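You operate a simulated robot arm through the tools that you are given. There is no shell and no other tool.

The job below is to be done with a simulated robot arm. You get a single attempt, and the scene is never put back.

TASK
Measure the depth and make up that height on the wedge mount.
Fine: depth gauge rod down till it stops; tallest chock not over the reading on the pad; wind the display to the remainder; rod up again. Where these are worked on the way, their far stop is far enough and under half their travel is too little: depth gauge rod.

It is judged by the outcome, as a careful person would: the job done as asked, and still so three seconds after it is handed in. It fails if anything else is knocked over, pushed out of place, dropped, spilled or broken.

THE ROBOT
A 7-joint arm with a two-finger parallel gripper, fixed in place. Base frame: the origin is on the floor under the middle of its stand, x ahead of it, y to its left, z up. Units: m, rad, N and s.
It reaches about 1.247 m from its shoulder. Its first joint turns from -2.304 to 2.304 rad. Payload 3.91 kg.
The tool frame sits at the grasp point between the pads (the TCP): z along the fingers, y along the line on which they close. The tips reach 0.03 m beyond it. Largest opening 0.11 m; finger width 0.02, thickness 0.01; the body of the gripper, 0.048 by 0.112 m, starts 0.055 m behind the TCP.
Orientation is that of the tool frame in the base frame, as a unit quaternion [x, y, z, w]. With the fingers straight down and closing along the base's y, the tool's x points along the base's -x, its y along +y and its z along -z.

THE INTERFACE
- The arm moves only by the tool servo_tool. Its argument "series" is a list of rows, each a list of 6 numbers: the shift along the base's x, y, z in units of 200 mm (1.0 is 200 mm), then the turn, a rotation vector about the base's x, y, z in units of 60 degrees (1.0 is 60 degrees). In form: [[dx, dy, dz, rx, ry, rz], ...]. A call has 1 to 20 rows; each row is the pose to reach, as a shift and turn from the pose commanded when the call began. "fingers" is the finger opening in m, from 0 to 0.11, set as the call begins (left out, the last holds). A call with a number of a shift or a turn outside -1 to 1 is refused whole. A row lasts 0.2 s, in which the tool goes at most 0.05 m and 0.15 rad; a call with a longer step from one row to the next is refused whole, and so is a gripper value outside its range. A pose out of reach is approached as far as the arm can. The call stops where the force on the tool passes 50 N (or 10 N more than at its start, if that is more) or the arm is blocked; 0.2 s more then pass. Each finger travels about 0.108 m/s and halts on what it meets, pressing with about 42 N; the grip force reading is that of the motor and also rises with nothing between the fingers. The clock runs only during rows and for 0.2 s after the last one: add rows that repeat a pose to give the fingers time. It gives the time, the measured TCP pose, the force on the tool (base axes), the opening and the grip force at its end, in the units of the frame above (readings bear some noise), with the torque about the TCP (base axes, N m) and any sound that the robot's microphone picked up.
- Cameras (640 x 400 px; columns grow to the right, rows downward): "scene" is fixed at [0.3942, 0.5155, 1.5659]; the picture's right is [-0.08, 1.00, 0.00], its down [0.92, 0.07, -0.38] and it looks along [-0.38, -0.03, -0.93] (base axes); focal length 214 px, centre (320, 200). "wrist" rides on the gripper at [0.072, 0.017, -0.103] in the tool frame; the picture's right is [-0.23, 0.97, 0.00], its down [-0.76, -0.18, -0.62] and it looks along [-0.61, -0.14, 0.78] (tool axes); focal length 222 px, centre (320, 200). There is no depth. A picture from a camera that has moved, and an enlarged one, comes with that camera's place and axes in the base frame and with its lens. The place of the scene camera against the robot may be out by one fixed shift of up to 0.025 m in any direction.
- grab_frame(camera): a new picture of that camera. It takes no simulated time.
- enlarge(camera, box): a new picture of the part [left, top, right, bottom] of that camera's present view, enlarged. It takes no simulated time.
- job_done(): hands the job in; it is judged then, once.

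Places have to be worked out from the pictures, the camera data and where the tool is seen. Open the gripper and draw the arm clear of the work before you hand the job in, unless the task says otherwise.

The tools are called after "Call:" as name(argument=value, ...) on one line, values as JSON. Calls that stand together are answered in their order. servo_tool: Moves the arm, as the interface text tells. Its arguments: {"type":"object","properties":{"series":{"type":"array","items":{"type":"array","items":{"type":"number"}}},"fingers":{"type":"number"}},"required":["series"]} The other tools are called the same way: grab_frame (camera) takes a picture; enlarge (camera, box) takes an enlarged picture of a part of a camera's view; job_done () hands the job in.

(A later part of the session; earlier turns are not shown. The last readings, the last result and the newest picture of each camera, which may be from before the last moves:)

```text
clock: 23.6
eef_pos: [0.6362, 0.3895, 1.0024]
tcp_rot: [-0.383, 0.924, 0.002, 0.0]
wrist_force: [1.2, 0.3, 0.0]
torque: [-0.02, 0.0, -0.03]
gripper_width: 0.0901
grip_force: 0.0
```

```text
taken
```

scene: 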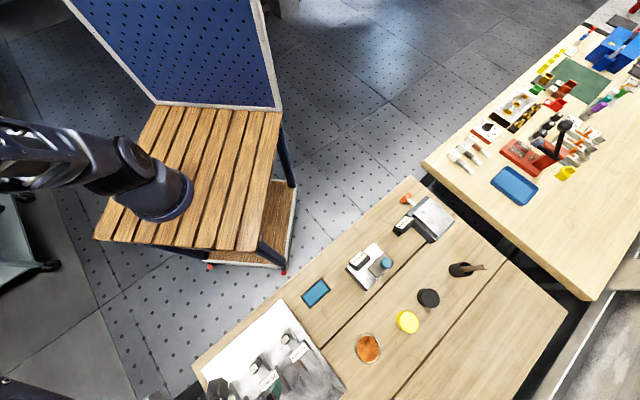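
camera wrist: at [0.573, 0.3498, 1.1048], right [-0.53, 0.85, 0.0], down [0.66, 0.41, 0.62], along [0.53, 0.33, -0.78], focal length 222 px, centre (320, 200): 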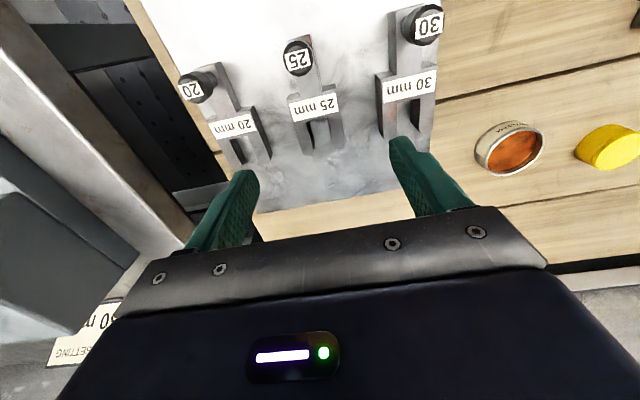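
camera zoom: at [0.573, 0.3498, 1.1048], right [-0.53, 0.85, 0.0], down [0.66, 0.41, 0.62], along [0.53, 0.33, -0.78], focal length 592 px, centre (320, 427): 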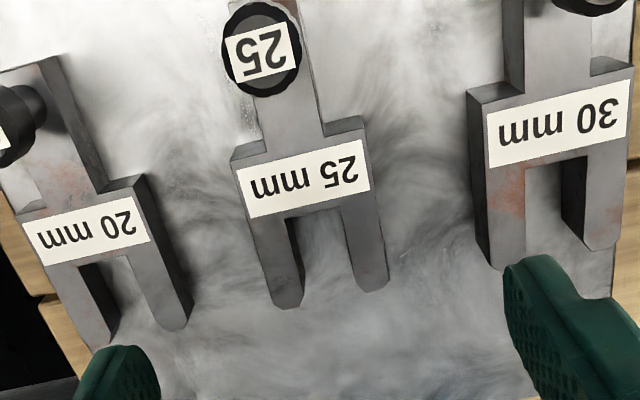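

The 25 mm chock body centre is about (0.639, 0.384) with its width along the closing direction. I'll descend partway (tips about z 0.87) and check alignment.

Call:
servo_tool(series=[[0.015, -0.005, -0.15, 0, 0, 0], [0.029, -0.01, -0.3, 0, 0, 0], [0.029, -0.01, -0.43, 0, 0, 0], [0.029, -0.01, -0.51, 0, 0, 0], [0.029, -0.01, -0.51, 0, 0, 0]], fingers=0.085)

Call:
grab_frame(camera="wrist")

Call:
enlarge(camera="scene", box=[190, 300, 350, 400])

```text
clock: 24.8
eef_pos: [0.6424, 0.3876, 0.899]
tcp_rot: [-0.383, 0.924, 0.003, -0.001]
wrist_force: [-0.2, -0.2, -0.2]
torque: [0.02, -0.01, 0.01]
gripper_width: 0.0848
grip_force: 0.1
```

```text
taken
camera wrist: at [0.5793, 0.3482, 1.0031], right [-0.53, 0.85, 0.0], down [0.67, 0.41, 0.62], along [0.53, 0.33, -0.78], focal length 222 px, centre (320, 200)
```

wrist: 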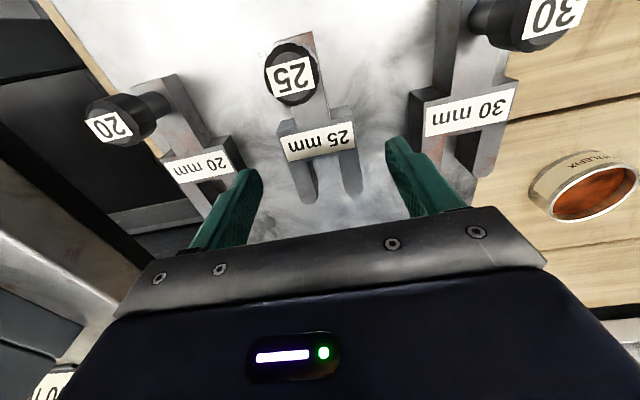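

```text
4.00 times, centred on (270, 350) of scene
camera zoom: at [0.3942, 0.5155, 1.5659], right [-0.08, 1.0, 0.0], down [0.92, 0.07, -0.38], along [-0.38, -0.03, -0.93], focal length 858 px, centre (520, -400)
```

zoom: 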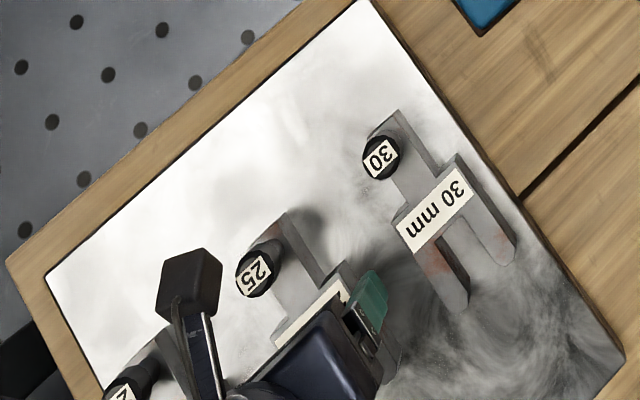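

Better triangulation puts the chock top at z≈0.840 (cap top ≈0.885), so the plate is near 0.815. Alignment is good, so I'll descend to tips about 5 mm above the plate.

Call:
servo_tool(series=[[0, 0, -0.06, 0, 0, 0], [0, 0, -0.12, 0, 0, 0], [0, 0, -0.17, 0, 0, 0], [0, 0, -0.2, 0, 0, 0], [0, 0, -0.225, 0, 0, 0], [0, 0, -0.225, 0, 0, 0]], fingers=0.085)

Call:
enlarge(camera="wrist", box=[200, 60, 440, 240])

Call:
enlarge(camera="scene", box=[190, 300, 350, 400])

```text
clock: 26.2
eef_pos: [0.6428, 0.3871, 0.8554]
tcp_rot: [-0.382, 0.924, 0.002, 0.0]
wrist_force: [-0.3, -0.1, 1.7]
torque: [-0.09, 0.0, 0.02]
gripper_width: 0.0849
grip_force: 0.3
```

```text
2.22 times, centred on (320, 150) of wrist
camera zoom: at [0.579, 0.3476, 0.9579], right [-0.53, 0.85, 0.0], down [0.67, 0.41, 0.62], along [0.53, 0.33, -0.78], focal length 494 px, centre (320, 311)
```

zoom: 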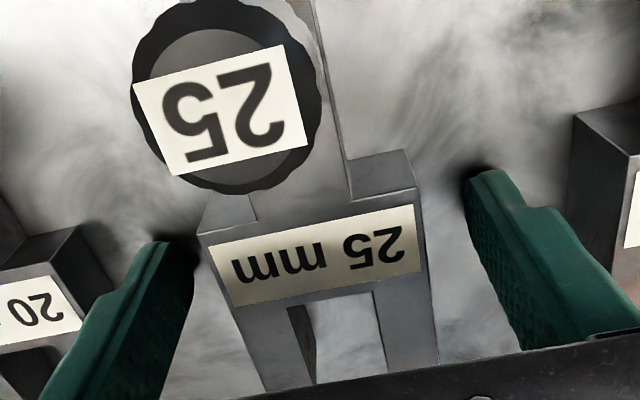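

```text
4.00 times, centred on (270, 350) of scene
camera zoom: at [0.3942, 0.5155, 1.5659], right [-0.08, 1.0, 0.0], down [0.92, 0.07, -0.38], along [-0.38, -0.03, -0.93], focal length 858 px, centre (520, -400)
```

zoom: 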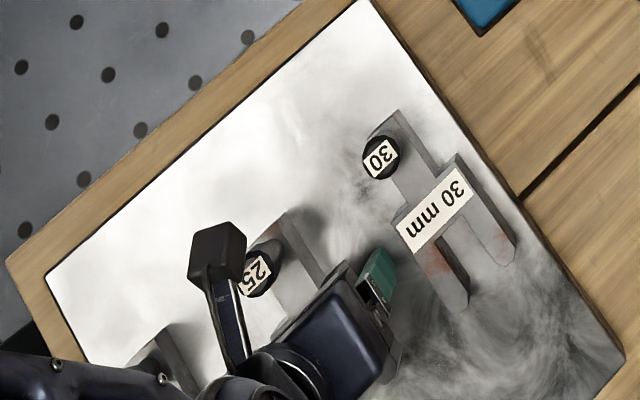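

A slight upward force suggests the tips are just touching the plate (so plate ≈0.825). I'll raise 4 mm and then close on the body.

Call:
servo_tool(series=[[0, 0, 0.02, 0, 0, 0], [0, 0, 0.02, 0, 0, 0]], fingers=0.085)

Call:
servo_tool(series=[[0, 0, 0, 0, 0, 0], [0, 0, 0, 0, 0, 0], [0, 0, 0, 0, 0, 0], [0, 0, 0, 0, 0, 0]], fingers=0.0)

Call:
enlarge(camera="wrist", box=[200, 60, 440, 240])

```text
clock: 26.8
eef_pos: [0.6414, 0.3876, 0.8588]
tcp_rot: [-0.382, 0.924, 0.003, 0.0]
wrist_force: [0.5, -0.1, 0.1]
torque: [-0.02, -0.03, -0.01]
gripper_width: 0.085
grip_force: 0.1
```

```text
clock: 27.8
eef_pos: [0.6433, 0.3862, 0.8602]
tcp_rot: [-0.383, 0.924, 0.003, 0.0]
wrist_force: [-0.2, 0.3, -0.2]
torque: [-0.07, -0.12, -0.02]
gripper_width: 0.0558
grip_force: 42.0
```

```text
2.22 times, centred on (320, 150) of wrist
camera zoom: at [0.5788, 0.3478, 0.9619], right [-0.53, 0.85, 0.0], down [0.67, 0.41, 0.62], along [0.53, 0.33, -0.78], focal length 494 px, centre (320, 311)
```

zoom: 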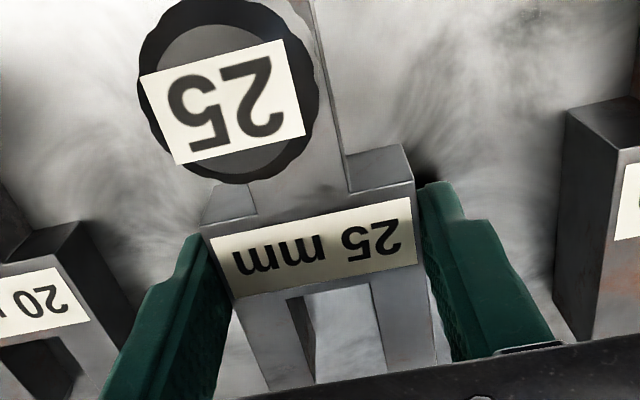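

Gripped across the body at 55.8 mm with hardly any side load. Lifting slowly by 2 cm to test the hold.

Call:
servo_tool(series=[[0, 0, 0.015, 0, 0, 0], [0, 0, 0.03, 0, 0, 0], [0, 0, 0.05, 0, 0, 0], [0, 0, 0.075, 0, 0, 0], [0, 0, 0.1, 0, 0, 0], [0, 0, 0.1, 0, 0, 0]])

Call:
enlarge(camera="wrist", box=[200, 60, 440, 240])

Call:
enlarge(camera="scene", box=[190, 300, 350, 400])

```text
clock: 29.2
eef_pos: [0.6428, 0.387, 0.8804]
tcp_rot: [-0.383, 0.924, 0.004, -0.001]
wrist_force: [0.7, 0.2, -6.0]
torque: [0.07, -0.06, 0.01]
gripper_width: 0.0557
grip_force: 42.3
```

```text
2.22 times, centred on (320, 150) of wrist
camera zoom: at [0.5788, 0.3479, 0.982], right [-0.53, 0.85, 0.0], down [0.67, 0.41, 0.62], along [0.53, 0.33, -0.78], focal length 494 px, centre (320, 311)
```

zoom: 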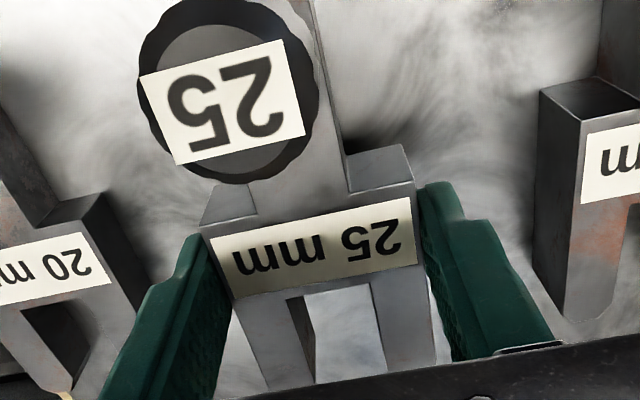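

```text
4.00 times, centred on (270, 350) of scene
camera zoom: at [0.3942, 0.5155, 1.5659], right [-0.08, 1.0, 0.0], down [0.92, 0.07, -0.38], along [-0.38, -0.03, -0.93], focal length 858 px, centre (520, -400)
```

zoom: 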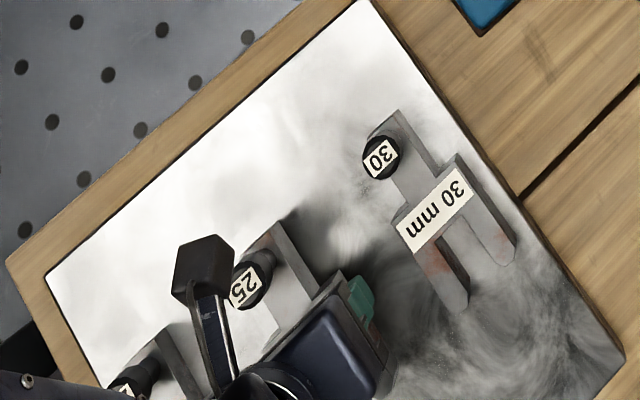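

The chock is held securely and level (about 6 N of weight). I'll lift it to a safe travel height of about 1.08 m.

Call:
servo_tool(series=[[0, 0, 0.05, 0, 0, 0], [0, 0, 0.15, 0, 0, 0], [0, 0, 0.27, 0, 0, 0], [0, 0, 0.4, 0, 0, 0], [0, 0, 0.53, 0, 0, 0], [0, 0, 0.66, 0, 0, 0], [0, 0, 0.79, 0, 0, 0], [0, 0, 0.9, 0, 0, 0], [0, 0, 0.97, 0, 0, 0], [0, 0, 1.0, 0, 0, 0]])

Call:
servo_tool(series=[[-0.05, 0.05, 0, 0, 0, 0], [-0.15, 0.15, 0, 0, 0, 0], [-0.27, 0.27, 0, 0, 0, 0], [-0.4, 0.4, 0, 0, 0, 0], [-0.53, 0.53, 0, 0, 0, 0], [-0.66, 0.66, 0, 0, 0, 0], [-0.79, 0.79, 0, 0, 0, 0], [-0.9, 0.9, 0, 0, 0, 0], [-0.95, 0.95, 0, 0, 0, 0], [-0.95, 0.95, 0, 0, 0, 0]])

Call:
enlarge(camera="wrist", box=[120, 0, 520, 240])

Call:
grab_frame(camera="scene")

```text
clock: 31.4
eef_pos: [0.6429, 0.3862, 1.0789]
tcp_rot: [-0.382, 0.924, 0.004, 0.0]
wrist_force: [0.2, -0.1, -6.7]
torque: [0.05, -0.05, 0.0]
gripper_width: 0.0559
grip_force: 41.8
```

```text
clock: 33.6
eef_pos: [0.4538, 0.5775, 1.0799]
tcp_rot: [-0.382, 0.924, 0.003, -0.001]
wrist_force: [0.8, 0.0, -6.0]
torque: [0.06, -0.05, 0.0]
gripper_width: 0.0557
grip_force: 41.4
```

```text
1.60 times, centred on (320, 120) of wrist
camera zoom: at [0.3893, 0.5376, 1.1825], right [-0.53, 0.85, 0.0], down [0.67, 0.41, 0.62], along [0.53, 0.33, -0.78], focal length 355 px, centre (320, 328)
```

zoom: 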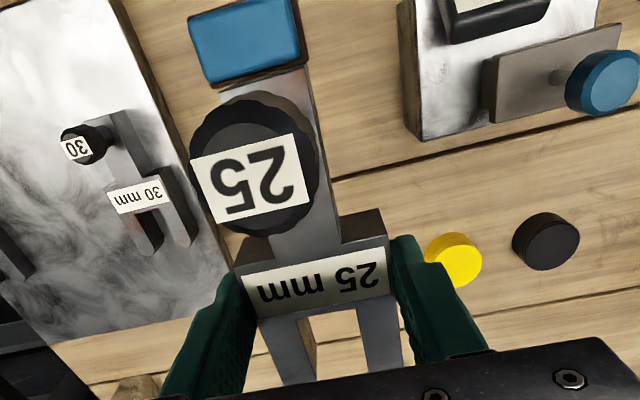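

```text
taken
```

scene: 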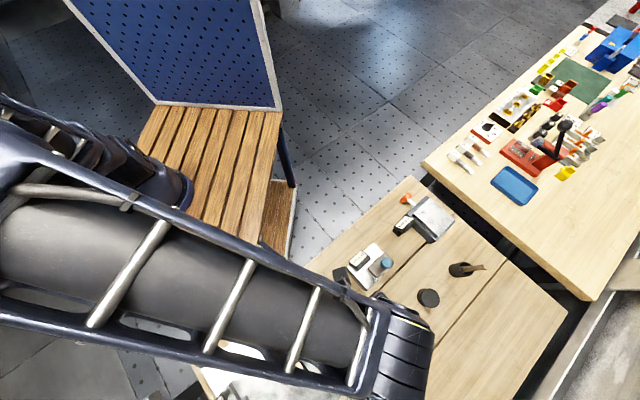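

The chock rides steadily. Continuing toward the mount at the same height.

Call:
servo_tool(series=[[-0.05, 0.05, 0, 0, 0, 0], [-0.15, 0.15, 0, 0, 0, 0], [-0.27, 0.27, 0, 0, 0, 0], [-0.4, 0.4, 0, 0, 0, 0], [-0.53, 0.53, 0, 0, 0, 0], [-0.66, 0.66, 0, 0, 0, 0], [-0.79, 0.79, 0, 0, 0, 0], [-0.9, 0.9, 0, 0, 0, 0], [-0.95, 0.95, 0, 0, 0, 0], [-0.95, 0.95, 0, 0, 0, 0]])

Call:
grab_frame(camera="wrist")

Call:
enlarge(camera="wrist", box=[320, 0, 560, 150])

Call:
enlarge(camera="scene", box=[360, 170, 480, 270])

```text
clock: 35.8
eef_pos: [0.2618, 0.7684, 1.0791]
tcp_rot: [-0.383, 0.924, 0.002, 0.001]
wrist_force: [0.3, 0.3, -6.0]
torque: [0.07, -0.04, -0.05]
gripper_width: 0.0557
grip_force: 42.0
```

```text
taken
camera wrist: at [0.198, 0.7282, 1.1818], right [-0.53, 0.85, 0.0], down [0.67, 0.41, 0.62], along [0.53, 0.33, -0.78], focal length 222 px, centre (320, 200)
```

wrist: 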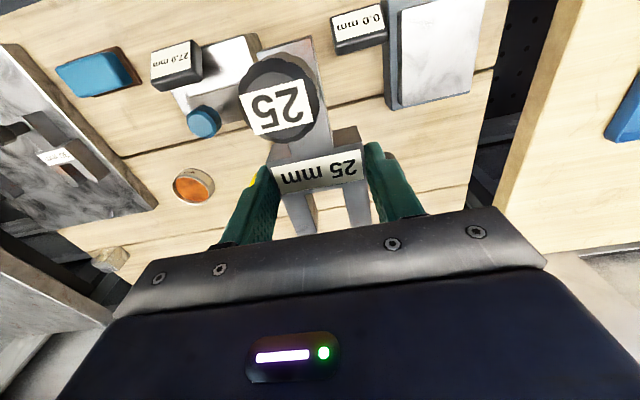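

```text
2.67 times, centred on (440, 75) of wrist
camera zoom: at [0.198, 0.7282, 1.1818], right [-0.53, 0.85, 0.0], down [0.67, 0.41, 0.62], along [0.53, 0.33, -0.78], focal length 592 px, centre (0, 533)
```

zoom: 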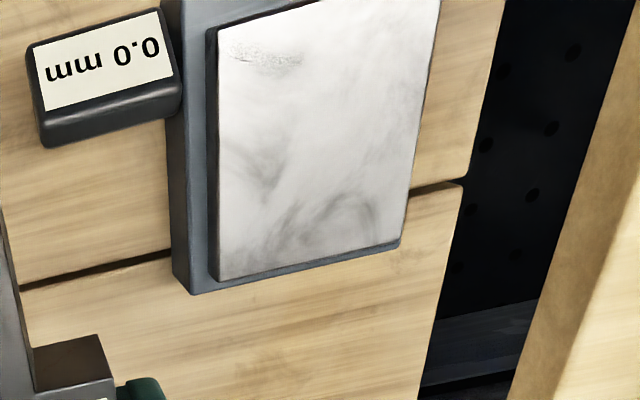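

```text
4.00 times, centred on (420, 220) of scene
camera zoom: at [0.3942, 0.5155, 1.5659], right [-0.08, 1.0, 0.0], down [0.92, 0.07, -0.38], along [-0.38, -0.03, -0.93], focal length 858 px, centre (-80, 120)
```

zoom: 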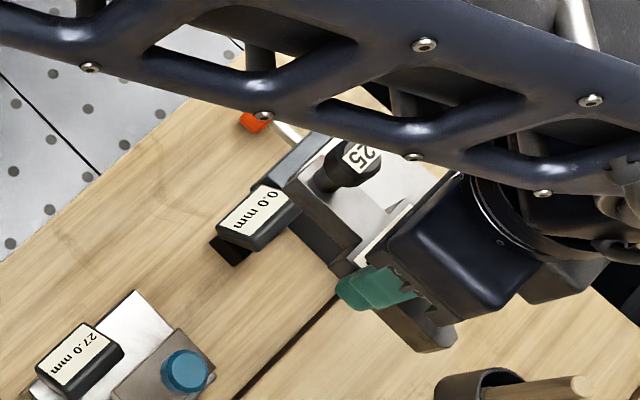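

From this view combined with the earlier one, the pad is about 0.10 x 0.087 m, centred near (0.148, 0.868) at z≈0.86. I'll move the chock over the pad centre, staying high.

Call:
servo_tool(series=[[-0.05, 0.05, 0, 0, 0, 0], [-0.15, 0.145, 0, 0, 0, 0], [-0.27, 0.26, 0, 0, 0, 0], [-0.4, 0.38, 0, 0, 0, 0], [-0.5, 0.48, 0, 0, 0, 0], [-0.546, 0.52, 0, 0, 0, 0], [-0.546, 0.52, -0.1, 0, 0, 0], [-0.546, 0.52, -0.25, 0, 0, 0], [-0.546, 0.52, -0.4, 0, 0, 0], [-0.546, 0.52, -0.5, 0, 0, 0], [-0.546, 0.52, -0.55, 0, 0, 0], [-0.546, 0.52, -0.55, 0, 0, 0]])

Call:
grab_frame(camera="wrist")

Call:
enlarge(camera="scene", box=[370, 170, 490, 250])

```text
clock: 38.4
eef_pos: [0.1529, 0.8705, 0.9684]
tcp_rot: [-0.383, 0.924, 0.002, 0.001]
wrist_force: [-0.1, 0.1, -6.7]
torque: [0.05, -0.07, 0.02]
gripper_width: 0.056
grip_force: 42.0
```

```text
taken
camera wrist: at [0.0901, 0.8317, 1.0716], right [-0.53, 0.85, 0.0], down [0.67, 0.41, 0.62], along [0.53, 0.33, -0.78], focal length 222 px, centre (320, 200)
```

wrist: 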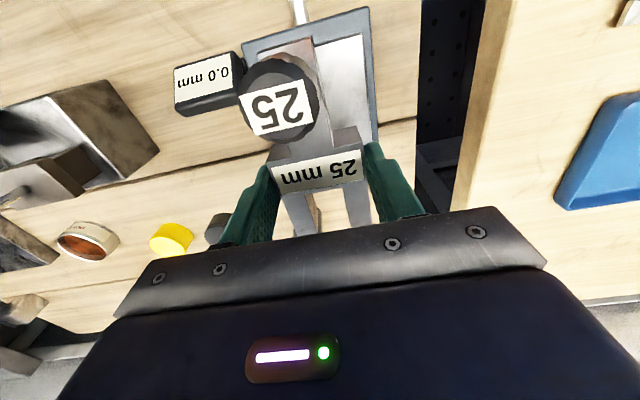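

```text
5.00 times, centred on (430, 210) of scene
camera zoom: at [0.3942, 0.5155, 1.5659], right [-0.08, 1.0, 0.0], down [0.92, 0.07, -0.38], along [-0.38, -0.03, -0.93], focal length 1072 px, centre (-230, 150)
```

zoom: 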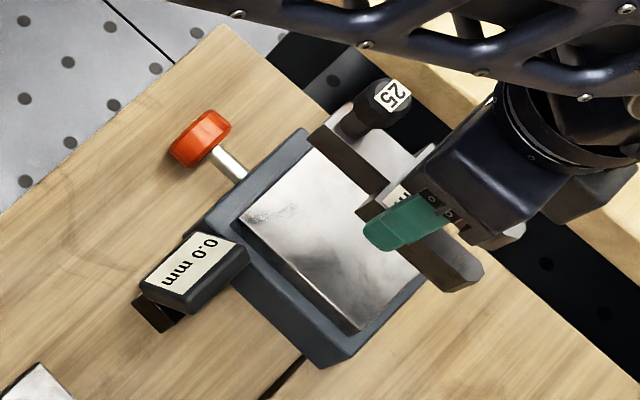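

The chock hangs centred over the pad. I'll lower it, slowing near the pad (contact expected around TCP z≈0.895) and watching the force.

Call:
servo_tool(series=[[0, 0, -0.08, 0, 0, 0], [0, 0, -0.16, 0, 0, 0], [0, 0, -0.23, 0, 0, 0], [0, 0, -0.28, 0, 0, 0], [0, 0, -0.31, 0, 0, 0], [0, 0, -0.32, 0, 0, 0], [0, 0, -0.33, 0, 0, 0], [0, 0, -0.33, 0, 0, 0]])

Call:
enlarge(camera="scene", box=[370, 170, 490, 250])

Call:
enlarge(camera="wrist", box=[160, 0, 440, 240])

```text
clock: 40.2
eef_pos: [0.1536, 0.8707, 0.904]
tcp_rot: [-0.382, 0.924, 0.002, 0.001]
wrist_force: [-0.1, -0.6, -4.6]
torque: [0.01, -0.07, 0.02]
gripper_width: 0.0558
grip_force: 41.9
```

```text
5.00 times, centred on (430, 210) of scene
camera zoom: at [0.3942, 0.5155, 1.5659], right [-0.08, 1.0, 0.0], down [0.92, 0.07, -0.38], along [-0.38, -0.03, -0.93], focal length 1072 px, centre (-230, 150)
```

zoom: 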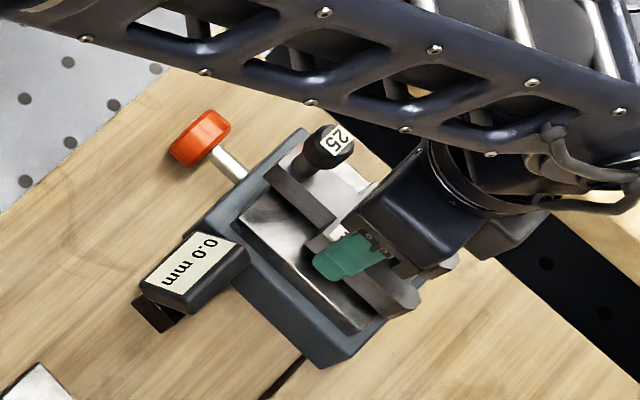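

```text
1.67 times, centred on (300, 120) of wrist
camera zoom: at [0.09, 0.8323, 1.0057], right [-0.53, 0.85, 0.0], down [0.67, 0.41, 0.62], along [0.53, 0.33, -0.78], focal length 370 px, centre (353, 333)
```

zoom: 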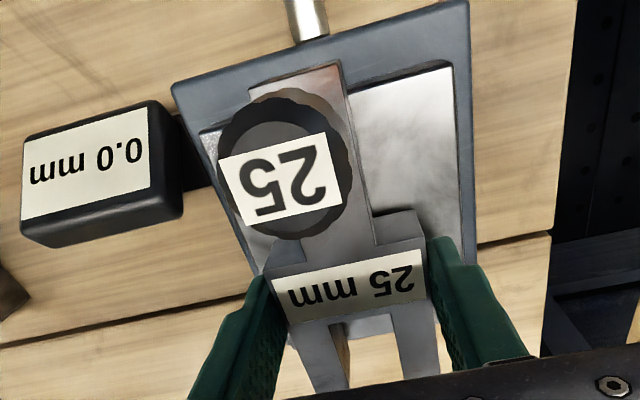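

Nicely centred over the pad. I'll continue down in 1–2 mm steps to touch.

Call:
servo_tool(series=[[0, 0, -0.008, 0, 0, 0], [0, 0, -0.016, 0, 0, 0], [0, 0, -0.024, 0, 0, 0], [0, 0, -0.032, 0, 0, 0]])

```text
clock: 41.2
eef_pos: [0.1534, 0.8716, 0.8964]
tcp_rot: [-0.383, 0.924, 0.001, 0.0]
wrist_force: [0.2, 0.5, -5.8]
torque: [0.04, -0.06, 0.01]
gripper_width: 0.0557
grip_force: 41.5
```

Still carrying the full weight, so no contact yet. I'll keep going in small steps.

Call:
servo_tool(series=[[0, 0, -0.008, 0, 0, 0], [0, 0, -0.016, 0, 0, 0], [0, 0, -0.024, 0, 0, 0]])

Call:
enlarge(camera="wrist", box=[160, 0, 440, 240])

```text
clock: 42.0
eef_pos: [0.1535, 0.8721, 0.8958]
tcp_rot: [-0.383, 0.924, 0.004, 0.001]
wrist_force: [1.2, -4.6, 30.2]
torque: [-1.02, -0.42, -0.05]
gripper_width: 0.0559
grip_force: 42.0
```

```text
1.67 times, centred on (300, 120) of wrist
camera zoom: at [0.0897, 0.8316, 0.9978], right [-0.53, 0.85, 0.01], down [0.67, 0.41, 0.63], along [0.53, 0.34, -0.78], focal length 370 px, centre (353, 333)
```

zoom: 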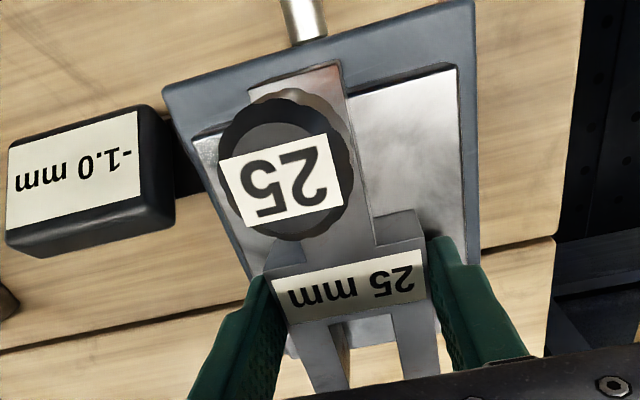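

The chock is on the pad and I'm pressing it with about 30 N (display pushed to -1.0). I'll ease up about 4 mm to take the load off.

Call:
servo_tool(series=[[0, 0, 0.006, 0, 0, 0], [0, 0, 0.012, 0, 0, 0], [0, 0, 0.012, 0, 0, 0]])

Call:
enlarge(camera="wrist", box=[160, 0, 440, 240])

```text
clock: 42.8
eef_pos: [0.1525, 0.8716, 0.8951]
tcp_rot: [-0.382, 0.924, 0.004, 0.001]
wrist_force: [0.7, 11.1, 25.0]
torque: [0.63, -0.84, 0.32]
gripper_width: 0.0556
grip_force: 42.1
```

```text
1.67 times, centred on (300, 120) of wrist
camera zoom: at [0.0896, 0.8314, 0.9978], right [-0.53, 0.85, 0.01], down [0.67, 0.41, 0.62], along [0.53, 0.33, -0.78], focal length 370 px, centre (353, 333)
```

zoom: 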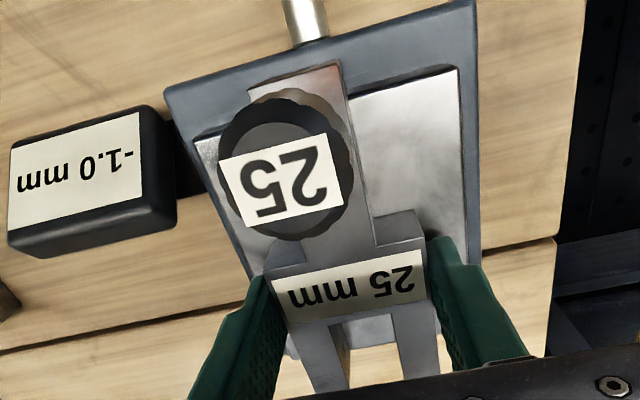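

Still 25 N of load; the commanded pose was well below contact. I'll raise further in small steps.

Call:
servo_tool(series=[[0, 0, 0.006, 0, 0, 0], [0, 0, 0.012, 0, 0, 0], [0, 0, 0.012, 0, 0, 0]])

Call:
enlarge(camera="wrist", box=[160, 0, 440, 240])

```text
clock: 43.6
eef_pos: [0.1544, 0.8693, 0.8957]
tcp_rot: [-0.383, 0.924, 0.002, 0.0]
wrist_force: [0.6, 0.7, 3.3]
torque: [0.55, -0.22, 0.02]
gripper_width: 0.0559
grip_force: 41.9
```

```text
1.67 times, centred on (300, 120) of wrist
camera zoom: at [0.0896, 0.8311, 0.9982], right [-0.53, 0.85, 0.0], down [0.67, 0.41, 0.62], along [0.53, 0.33, -0.78], focal length 370 px, centre (353, 333)
```

zoom: 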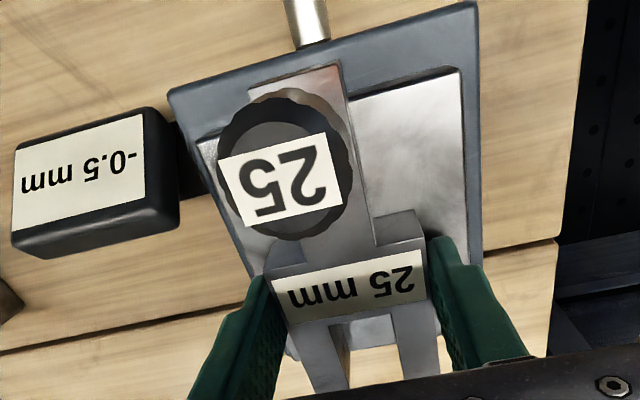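

Nearly unloaded now (about 3 N). I'll raise a hair more and then open the fingers.

Call:
servo_tool(series=[[0, 0, 0.003, 0, 0, 0], [0, 0, 0.003, 0, 0, 0]])

Call:
servo_tool(series=[[0, 0, 0, 0, 0, 0], [0, 0, 0, 0, 0, 0], [0, 0, 0, 0, 0, 0]], fingers=0.085)

Call:
enlarge(camera="wrist", box=[160, 0, 440, 240])

Call:
enlarge(camera="scene", box=[370, 170, 490, 250])

```text
clock: 44.2
eef_pos: [0.1539, 0.8709, 0.8963]
tcp_rot: [-0.383, 0.924, 0.001, -0.001]
wrist_force: [0.8, -0.1, -5.1]
torque: [0.07, -0.02, -0.01]
gripper_width: 0.0557
grip_force: 41.8
```

```text
clock: 45.0
eef_pos: [0.1542, 0.8718, 0.8971]
tcp_rot: [-0.383, 0.924, 0.002, 0.0]
wrist_force: [-0.3, -0.1, -0.1]
torque: [0.04, 0.01, -0.04]
gripper_width: 0.085
grip_force: 0.0
```

```text
1.67 times, centred on (300, 120) of wrist
camera zoom: at [0.0897, 0.8318, 1.0001], right [-0.53, 0.85, 0.0], down [0.67, 0.41, 0.62], along [0.53, 0.33, -0.78], focal length 370 px, centre (353, 333)
```

zoom: 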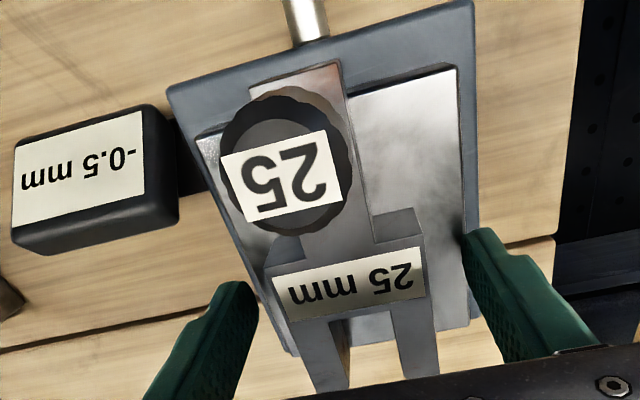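

```text
5.00 times, centred on (430, 210) of scene
camera zoom: at [0.3942, 0.5155, 1.5659], right [-0.08, 1.0, 0.0], down [0.92, 0.07, -0.38], along [-0.38, -0.03, -0.93], focal length 1072 px, centre (-230, 150)
```

zoom: 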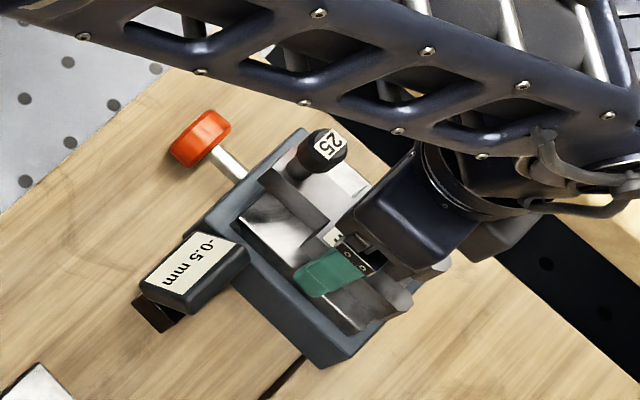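

The chock now rests on the pad, released, with the display at -0.5 mm. I'll lift straight up, then back away toward the robot to view the orange winding knob.

Call:
servo_tool(series=[[0, 0, 0.05, 0, 0, 0], [0, 0, 0.15, 0, 0, 0], [0, 0, 0.3, 0, 0, 0], [0, 0, 0.5, 0, 0, 0], [0, 0, 0.7, 0, 0, 0], [-0.1, -0.1, 0.75, 0, 0, 0], [-0.25, -0.25, 0.75, 0, 0, 0], [-0.4, -0.4, 0.75, 0, 0, 0], [-0.5, -0.5, 0.75, 0, 0, 0], [-0.5, -0.5, 0.75, 0, 0, 0]], fingers=0.085)

Call:
grab_frame(camera="wrist")

Call:
enlarge(camera="scene", box=[370, 170, 490, 250])

```text
clock: 47.2
eef_pos: [0.0529, 0.7715, 1.0481]
tcp_rot: [-0.383, 0.924, 0.002, 0.0]
wrist_force: [-0.9, 0.3, -0.3]
torque: [0.0, 0.01, 0.02]
gripper_width: 0.085
grip_force: 0.1
```

```text
taken
camera wrist: at [-0.0107, 0.7317, 1.151], right [-0.53, 0.85, 0.0], down [0.67, 0.41, 0.62], along [0.53, 0.33, -0.78], focal length 222 px, centre (320, 200)
```

wrist: 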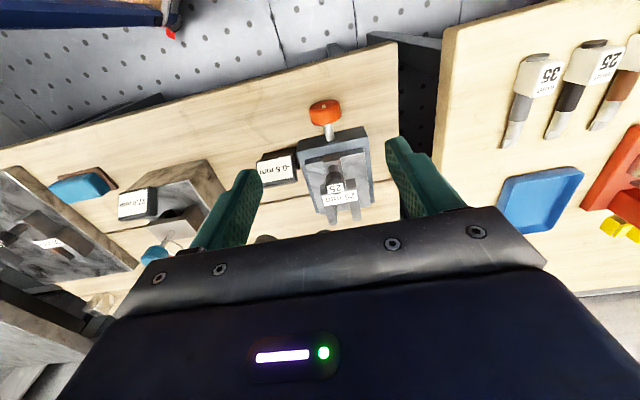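

```text
5.00 times, centred on (430, 210) of scene
camera zoom: at [0.3942, 0.5155, 1.5659], right [-0.08, 1.0, 0.0], down [0.92, 0.07, -0.38], along [-0.38, -0.03, -0.93], focal length 1072 px, centre (-230, 150)
```

zoom: 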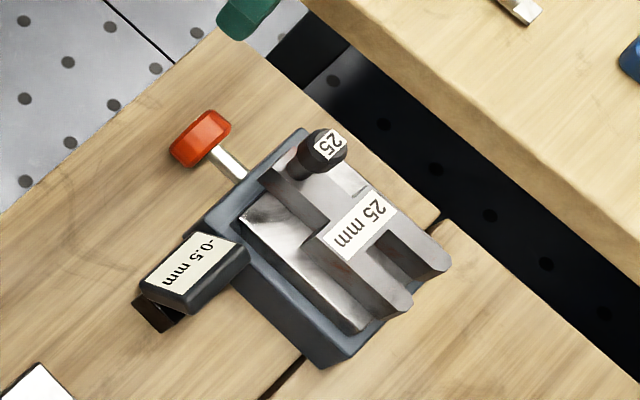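

The chock sits well on the pad. Zooming in on the knob, shaft and display from the wrist camera.

Call:
enlarge(camera="wrist", box=[240, 70, 400, 230])

Call:
enlarge(camera="scene", box=[390, 185, 440, 235])

```text
2.50 times, centred on (320, 150) of wrist
camera zoom: at [-0.0107, 0.7317, 1.151], right [-0.53, 0.85, 0.0], down [0.67, 0.41, 0.62], along [0.53, 0.33, -0.78], focal length 555 px, centre (320, 325)
```

zoom: 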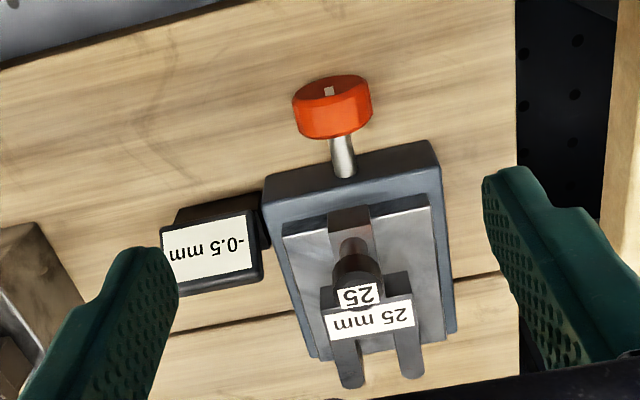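

```text
8.00 times, centred on (415, 210) of scene
camera zoom: at [0.3942, 0.5155, 1.5659], right [-0.08, 1.0, 0.0], down [0.92, 0.07, -0.38], along [-0.38, -0.03, -0.93], focal length 1716 px, centre (-440, 120)
```

zoom: 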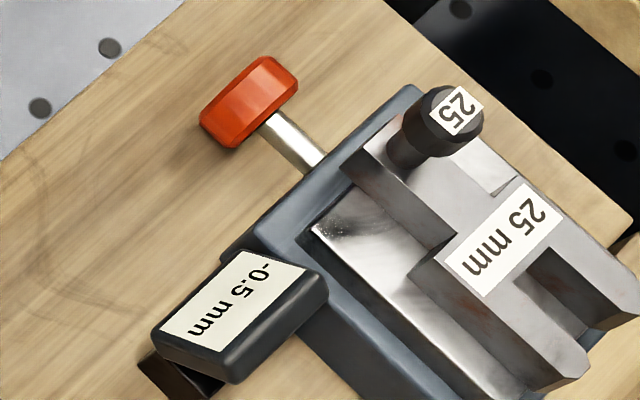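

The knob is about 42 mm across on a horizontal shaft pointing toward the robot, centred near (0.071, 0.79, 0.84). I'll back off outside the bench edge and yaw the tool -90° first, before pitching it horizontal.

Call:
servo_tool(series=[[-0.06, -0.06, 0, 0, 0, -0.125], [-0.12, -0.12, 0, 0, 0, -0.25], [-0.18, -0.18, 0, 0, 0, -0.375], [-0.24, -0.24, 0, 0, 0, -0.5], [-0.3, -0.3, 0, 0, 0, -0.625], [-0.35, -0.35, 0, 0, 0, -0.75], [-0.35, -0.35, 0, 0, 0, -0.75]], fingers=0.085)

Call:
servo_tool(series=[[0, 0, 0, 0, 0, -0.125], [0, 0, 0, 0, 0, -0.25], [0, 0, 0, 0, 0, -0.375], [0, 0, 0, 0, 0, -0.5], [0, 0, 0, 0, 0, -0.625], [0, 0, 0, 0, 0, -0.75], [0, 0, 0, 0, 0, -0.75]])

Call:
grab_frame(camera="scene")

```text
clock: 48.8
eef_pos: [-0.016, 0.7011, 1.0469]
tcp_rot: [0.001, 1.0, 0.003, 0.002]
wrist_force: [0.5, -0.2, -1.0]
torque: [0.02, 0.01, 0.01]
gripper_width: 0.0849
grip_force: 0.0
```

```text
clock: 50.4
eef_pos: [-0.0172, 0.7007, 1.0476]
tcp_rot: [0.384, 0.923, 0.001, 0.002]
wrist_force: [-0.4, 0.3, 0.7]
torque: [0.01, 0.0, -0.01]
gripper_width: 0.0851
grip_force: 0.1
```

```text
taken
```

scene: 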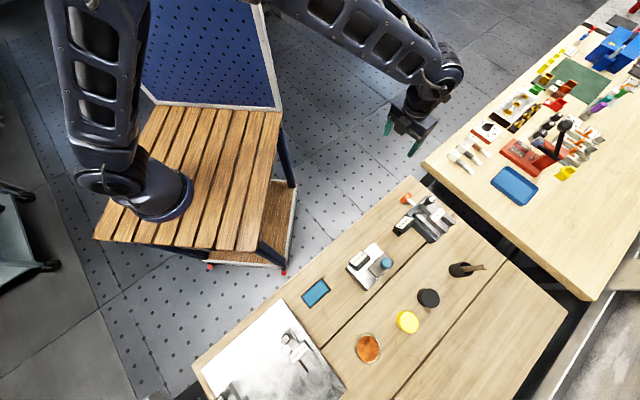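

Yaw is now -45°. I'll pitch the tool 45° about the bench long axis and check the arm posture before going fully horizontal.

Call:
servo_tool(series=[[0, 0, 0, 0.088, -0.088, 0], [0, 0, 0, 0.177, -0.177, 0], [0, 0, 0, 0.265, -0.265, 0], [0, 0, 0, 0.354, -0.354, 0], [0, 0, 0, 0.442, -0.442, 0], [0, 0, 0, 0.53, -0.53, 0], [0, 0, 0, 0.53, -0.53, 0]])

Call:
grab_frame(camera="scene")

Call:
grab_frame(camera="wrist")

```text
clock: 52.0
eef_pos: [-0.0095, 0.7099, 1.0515]
tcp_rot: [0.361, 0.876, 0.295, 0.124]
wrist_force: [0.4, 0.2, -0.2]
torque: [0.01, 0.0, 0.01]
gripper_width: 0.0848
grip_force: 0.0
out of reach, approached as far as the arm can: row 5, 6, 7
```

```text
taken
```

scene: 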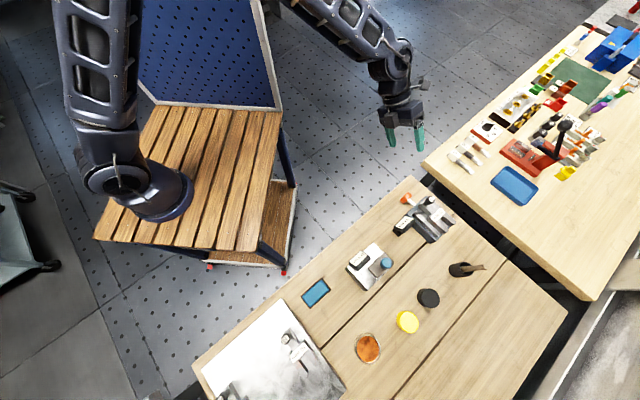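

```text
taken
camera wrist: at [-0.0973, 0.728, 1.1432], right [0.71, 0.39, 0.59], down [0.17, -0.9, 0.39], along [0.69, -0.17, -0.71], focal length 222 px, centre (320, 200)
```

wrist: 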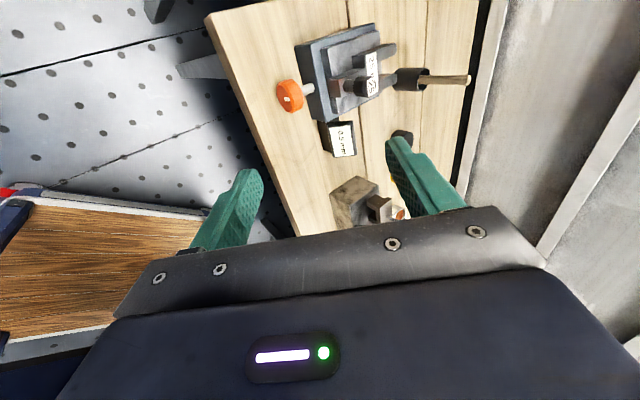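

The arm hit a joint limit at roughly 37° of pitch in this roll. I'll undo the pitch, yaw back to +45°, and try the pitch from there.

Call:
servo_tool(series=[[0, 0, 0, -0.088, 0.088, 0], [0, 0, 0, -0.177, 0.177, 0], [0, 0, 0, -0.265, 0.265, 0], [0, 0, 0, -0.354, 0.354, 0], [0, 0, 0, -0.442, 0.442, 0], [0, 0, 0, -0.53, 0.53, 0], [0, 0, 0, -0.53, 0.53, 0]])

Call:
servo_tool(series=[[0, 0, 0, 0, 0, 0.125], [0, 0, 0, 0, 0, 0.25], [0, 0, 0, 0, 0, 0.375], [0, 0, 0, 0, 0, 0.5], [0, 0, 0, 0, 0, 0.625], [0, 0, 0, 0, 0, 0.75], [0, 0, 0, 0, 0, 0.75]])

Call:
servo_tool(series=[[0, 0, 0, 0, 0, 0.125], [0, 0, 0, 0, 0, 0.25], [0, 0, 0, 0, 0, 0.375], [0, 0, 0, 0, 0, 0.5], [0, 0, 0, 0, 0, 0.625], [0, 0, 0, 0, 0, 0.75], [0, 0, 0, 0, 0, 0.75]])

Call:
servo_tool(series=[[0, 0, 0, 0.088, -0.088, 0], [0, 0, 0, 0.177, -0.177, 0], [0, 0, 0, 0.265, -0.265, 0], [0, 0, 0, 0.354, -0.354, 0], [0, 0, 0, 0.442, -0.442, 0], [0, 0, 0, 0.53, -0.53, 0], [0, 0, 0, 0.53, -0.53, 0]])

Call:
grab_frame(camera="scene")

```text
clock: 53.6
eef_pos: [-0.0108, 0.7108, 1.0524]
tcp_rot: [0.379, 0.923, -0.063, -0.026]
wrist_force: [-0.1, 0.7, -0.1]
torque: [0.0, 0.0, 0.04]
gripper_width: 0.085
grip_force: 0.1
```

```text
clock: 55.2
eef_pos: [-0.0106, 0.7105, 1.0524]
tcp_rot: [-0.002, 0.998, -0.069, 0.001]
wrist_force: [0.0, 0.1, 1.1]
torque: [0.01, 0.01, -0.02]
gripper_width: 0.0848
grip_force: 0.1
```

```text
clock: 56.8
eef_pos: [-0.0103, 0.7114, 1.052]
tcp_rot: [-0.385, 0.92, -0.063, 0.026]
wrist_force: [0.2, -0.4, -0.7]
torque: [0.02, 0.04, 0.02]
gripper_width: 0.0851
grip_force: 0.1
```

```text
clock: 58.4
eef_pos: [-0.0104, 0.7113, 1.0509]
tcp_rot: [-0.331, 0.86, 0.088, 0.377]
wrist_force: [0.1, -0.2, 0.6]
torque: [0.0, -0.04, 0.01]
gripper_width: 0.085
grip_force: 0.1
```

```text
taken
```

scene: 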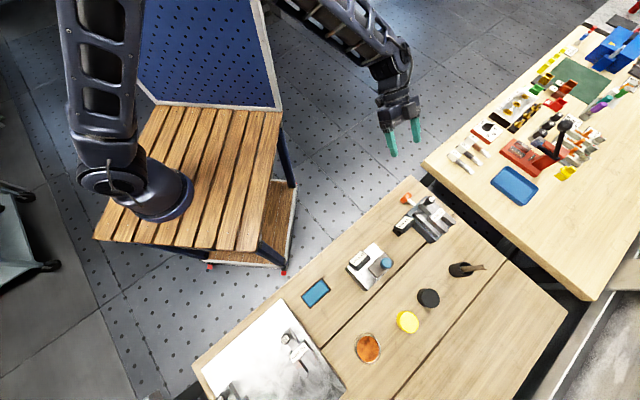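

This roll accepted the 45° pitch without a limit. I'll continue pitching toward horizontal.

Call:
servo_tool(series=[[0, 0, 0, 0.088, -0.088, 0], [0, 0, 0, 0.177, -0.177, 0], [0, 0, 0, 0.265, -0.265, 0], [0, 0, 0, 0.354, -0.354, 0], [0, 0, 0, 0.442, -0.442, 0], [0, 0, 0, 0.53, -0.53, 0], [0, 0, 0, 0.53, -0.53, 0]])

Call:
grab_frame(camera="scene")

Call:
grab_frame(camera="wrist")

```text
clock: 60.0
eef_pos: [-0.0096, 0.7111, 1.0517]
tcp_rot: [-0.228, 0.669, 0.225, 0.671]
wrist_force: [0.1, 0.2, -0.5]
torque: [0.01, 0.0, 0.02]
gripper_width: 0.0852
grip_force: 0.1
```

```text
taken
```

scene: 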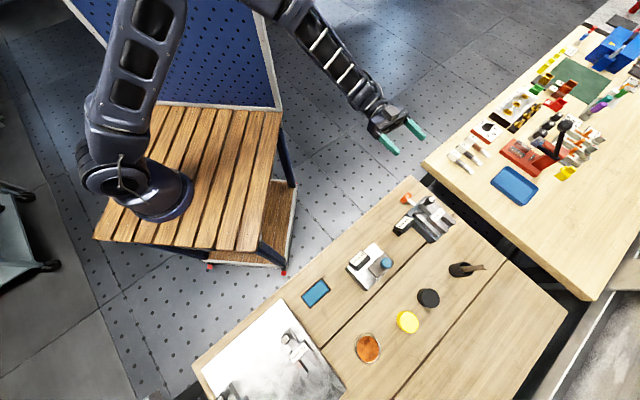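

```text
taken
camera wrist: at [-0.1036, 0.6621, 0.9781], right [-0.59, 0.78, 0.22], down [-0.39, -0.52, 0.76], along [0.71, 0.36, 0.61], focal length 222 px, centre (320, 200)
```

wrist: 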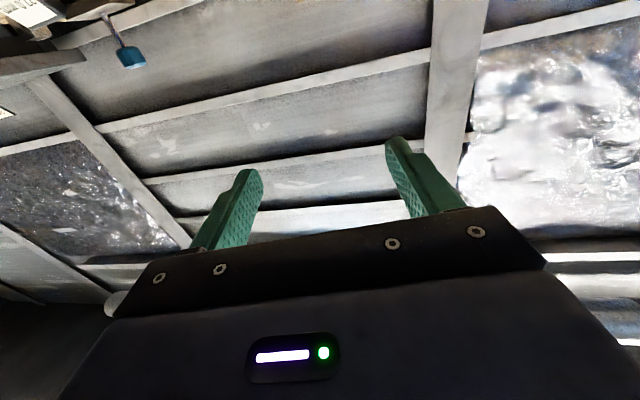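

The tool is now horizontal (azimuth about 37°, camera below). I'll correct the azimuth to 45° and then test the roll range in free space.

Call:
servo_tool(series=[[0, 0, 0, 0, 0, 0.06], [0, 0, 0, 0, 0, 0.127], [0, 0, 0, 0, 0, 0.127]])

Call:
servo_tool(series=[[0, 0, 0, 0.088, 0.088, 0], [0, 0, 0, 0.177, 0.177, 0], [0, 0, 0, 0.265, 0.265, 0], [0, 0, 0, 0.354, 0.354, 0], [0, 0, 0, 0.442, 0.442, 0], [0, 0, 0, 0.53, 0.53, 0], [0, 0, 0, 0.619, 0.619, 0], [0, 0, 0, 0.707, 0.707, 0], [0, 0, 0, 0.707, 0.707, 0]])

Call:
grab_frame(camera="scene")

Call:
grab_frame(camera="wrist")

```text
clock: 60.8
eef_pos: [-0.0107, 0.7111, 1.0515]
tcp_rot: [-0.272, 0.652, 0.269, 0.654]
wrist_force: [-0.2, -0.4, -0.6]
torque: [0.01, -0.03, 0.03]
gripper_width: 0.0851
grip_force: 0.1
```

```text
clock: 62.8
eef_pos: [-0.0013, 0.7402, 1.0636]
tcp_rot: [0.09, 0.702, 0.56, 0.43]
wrist_force: [0.5, 0.6, -0.1]
torque: [-0.04, 0.0, -0.04]
gripper_width: 0.0851
grip_force: 0.1
out of reach, approached as far as the arm can: row 8, 9
```

```text
taken
```

scene: 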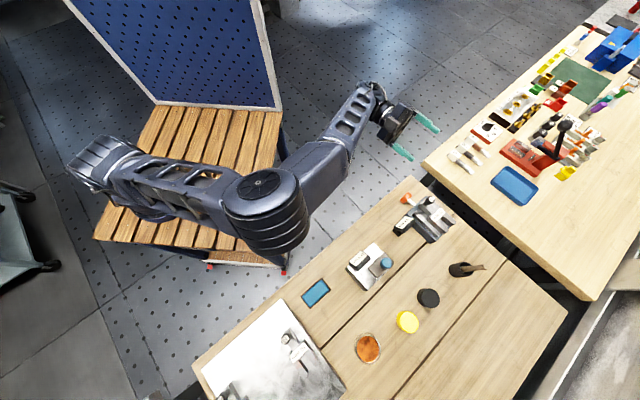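

```text
taken
camera wrist: at [-0.1251, 0.7181, 1.0402], right [-0.21, 0.21, 0.96], down [0.09, -0.97, 0.23], along [0.97, 0.13, 0.18], focal length 222 px, centre (320, 200)
```

wrist: 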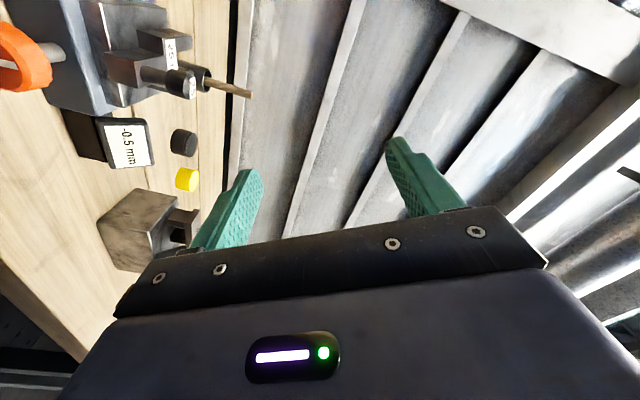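

The roll hits a limit after about 60° with large elbow motion, so a horizontal grip is poor. I'll return to a fingers-down posture and work the knob from above instead, swinging around its axis. First, roll back.

Call:
servo_tool(series=[[0, -0.02, 0, -0.088, -0.088, 0], [0, -0.04, 0, -0.177, -0.177, 0], [0, -0.06, 0, -0.265, -0.265, 0], [0, -0.08, 0, -0.354, -0.354, 0], [-0.02, -0.1, 0, -0.442, -0.442, 0], [-0.04, -0.12, 0, -0.53, -0.53, 0], [-0.05, -0.14, 0, -0.619, -0.619, 0], [-0.05, -0.145, 0, -0.707, -0.707, 0], [-0.05, -0.145, 0, -0.707, -0.707, 0]])

Call:
grab_frame(camera="scene")

```text
clock: 64.8
eef_pos: [-0.013, 0.7121, 1.0613]
tcp_rot: [-0.271, 0.653, 0.268, 0.655]
wrist_force: [-0.1, 0.1, -0.3]
torque: [0.02, -0.01, -0.01]
gripper_width: 0.0851
grip_force: 0.2
```

```text
taken
```

scene: 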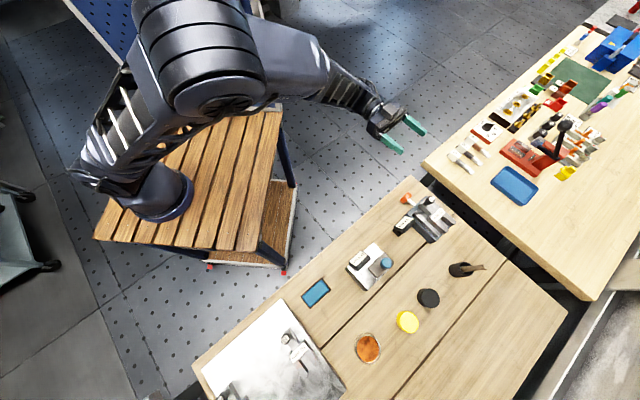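

Now pitching back down to fingers-vertical (yaw +45°).

Call:
servo_tool(series=[[0, 0, 0, -0.088, 0.088, 0], [0, 0, 0, -0.177, 0.177, 0], [0, 0, 0, -0.265, 0.265, 0], [0, 0, 0, -0.354, 0.354, 0], [0, 0, 0, -0.442, 0.442, 0], [0, 0, 0, -0.53, 0.53, 0], [0, 0, 0, -0.53, 0.53, 0]])

Call:
servo_tool(series=[[0, 0, 0, -0.088, 0.088, 0], [0, 0, 0, -0.177, 0.177, 0], [0, 0, 0, -0.265, 0.265, 0], [0, 0, 0, -0.354, 0.354, 0], [0, 0, 0, -0.442, 0.442, 0], [0, 0, 0, -0.53, 0.53, 0], [0, 0, 0, -0.53, 0.53, 0]])

Call:
grab_frame(camera="scene")

Call:
grab_frame(camera="wrist")

```text
clock: 66.4
eef_pos: [-0.0113, 0.7112, 1.0628]
tcp_rot: [-0.355, 0.853, 0.144, 0.354]
wrist_force: [-0.2, 0.1, -1.0]
torque: [0.03, 0.01, -0.01]
gripper_width: 0.0851
grip_force: 0.1
```

```text
clock: 68.0
eef_pos: [-0.0108, 0.711, 1.0616]
tcp_rot: [-0.386, 0.923, -0.001, 0.0]
wrist_force: [0.4, 0.0, 0.0]
torque: [-0.01, 0.0, -0.04]
gripper_width: 0.0846
grip_force: 0.1
```

```text
taken
```

scene: 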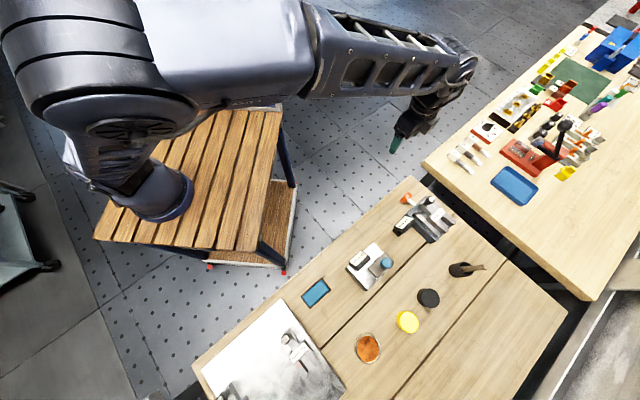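

```text
taken
camera wrist: at [-0.0754, 0.6723, 1.1647], right [-0.53, 0.85, 0.0], down [0.66, 0.42, 0.62], along [0.53, 0.33, -0.78], focal length 222 px, centre (320, 200)
```

wrist: 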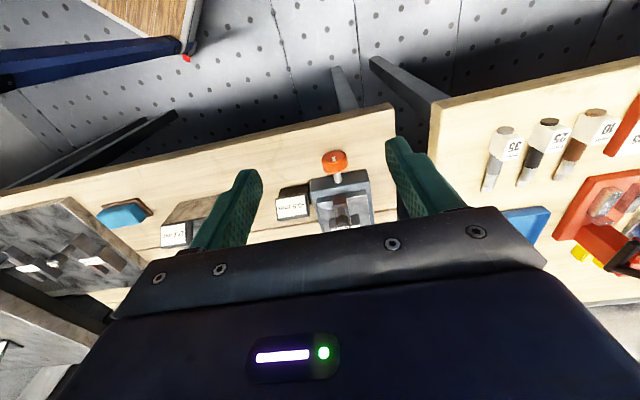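

Back to vertical. I'll test how far the tool can tilt about the knob axis (±45° about the e2 direction) in free space here.

Call:
servo_tool(series=[[0, 0, 0, 0.088, 0.088, 0], [0, 0, 0, 0.177, 0.177, 0], [0, 0, 0, 0.265, 0.265, 0], [0, 0, 0, 0.354, 0.354, 0], [0, 0, 0, 0.442, 0.442, 0], [0, 0, 0, 0.53, 0.53, 0], [0, 0, 0, 0.53, 0.53, 0]])

Call:
grab_frame(camera="scene")

```text
clock: 69.6
eef_pos: [-0.0111, 0.7117, 1.0615]
tcp_rot: [-0.355, 0.853, 0.353, -0.144]
wrist_force: [-0.3, 0.3, 0.7]
torque: [0.02, -0.04, -0.01]
gripper_width: 0.0849
grip_force: 0.1
```

```text
taken
```

scene: 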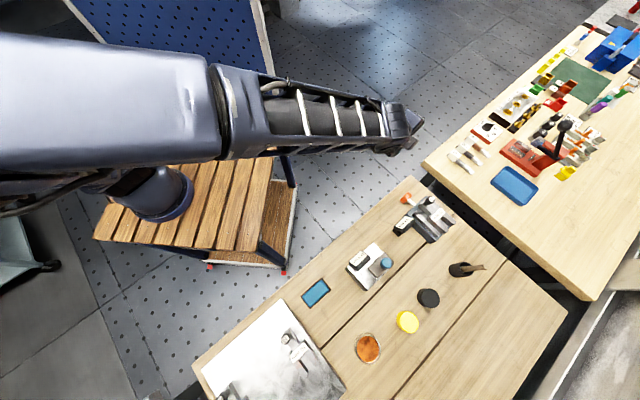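

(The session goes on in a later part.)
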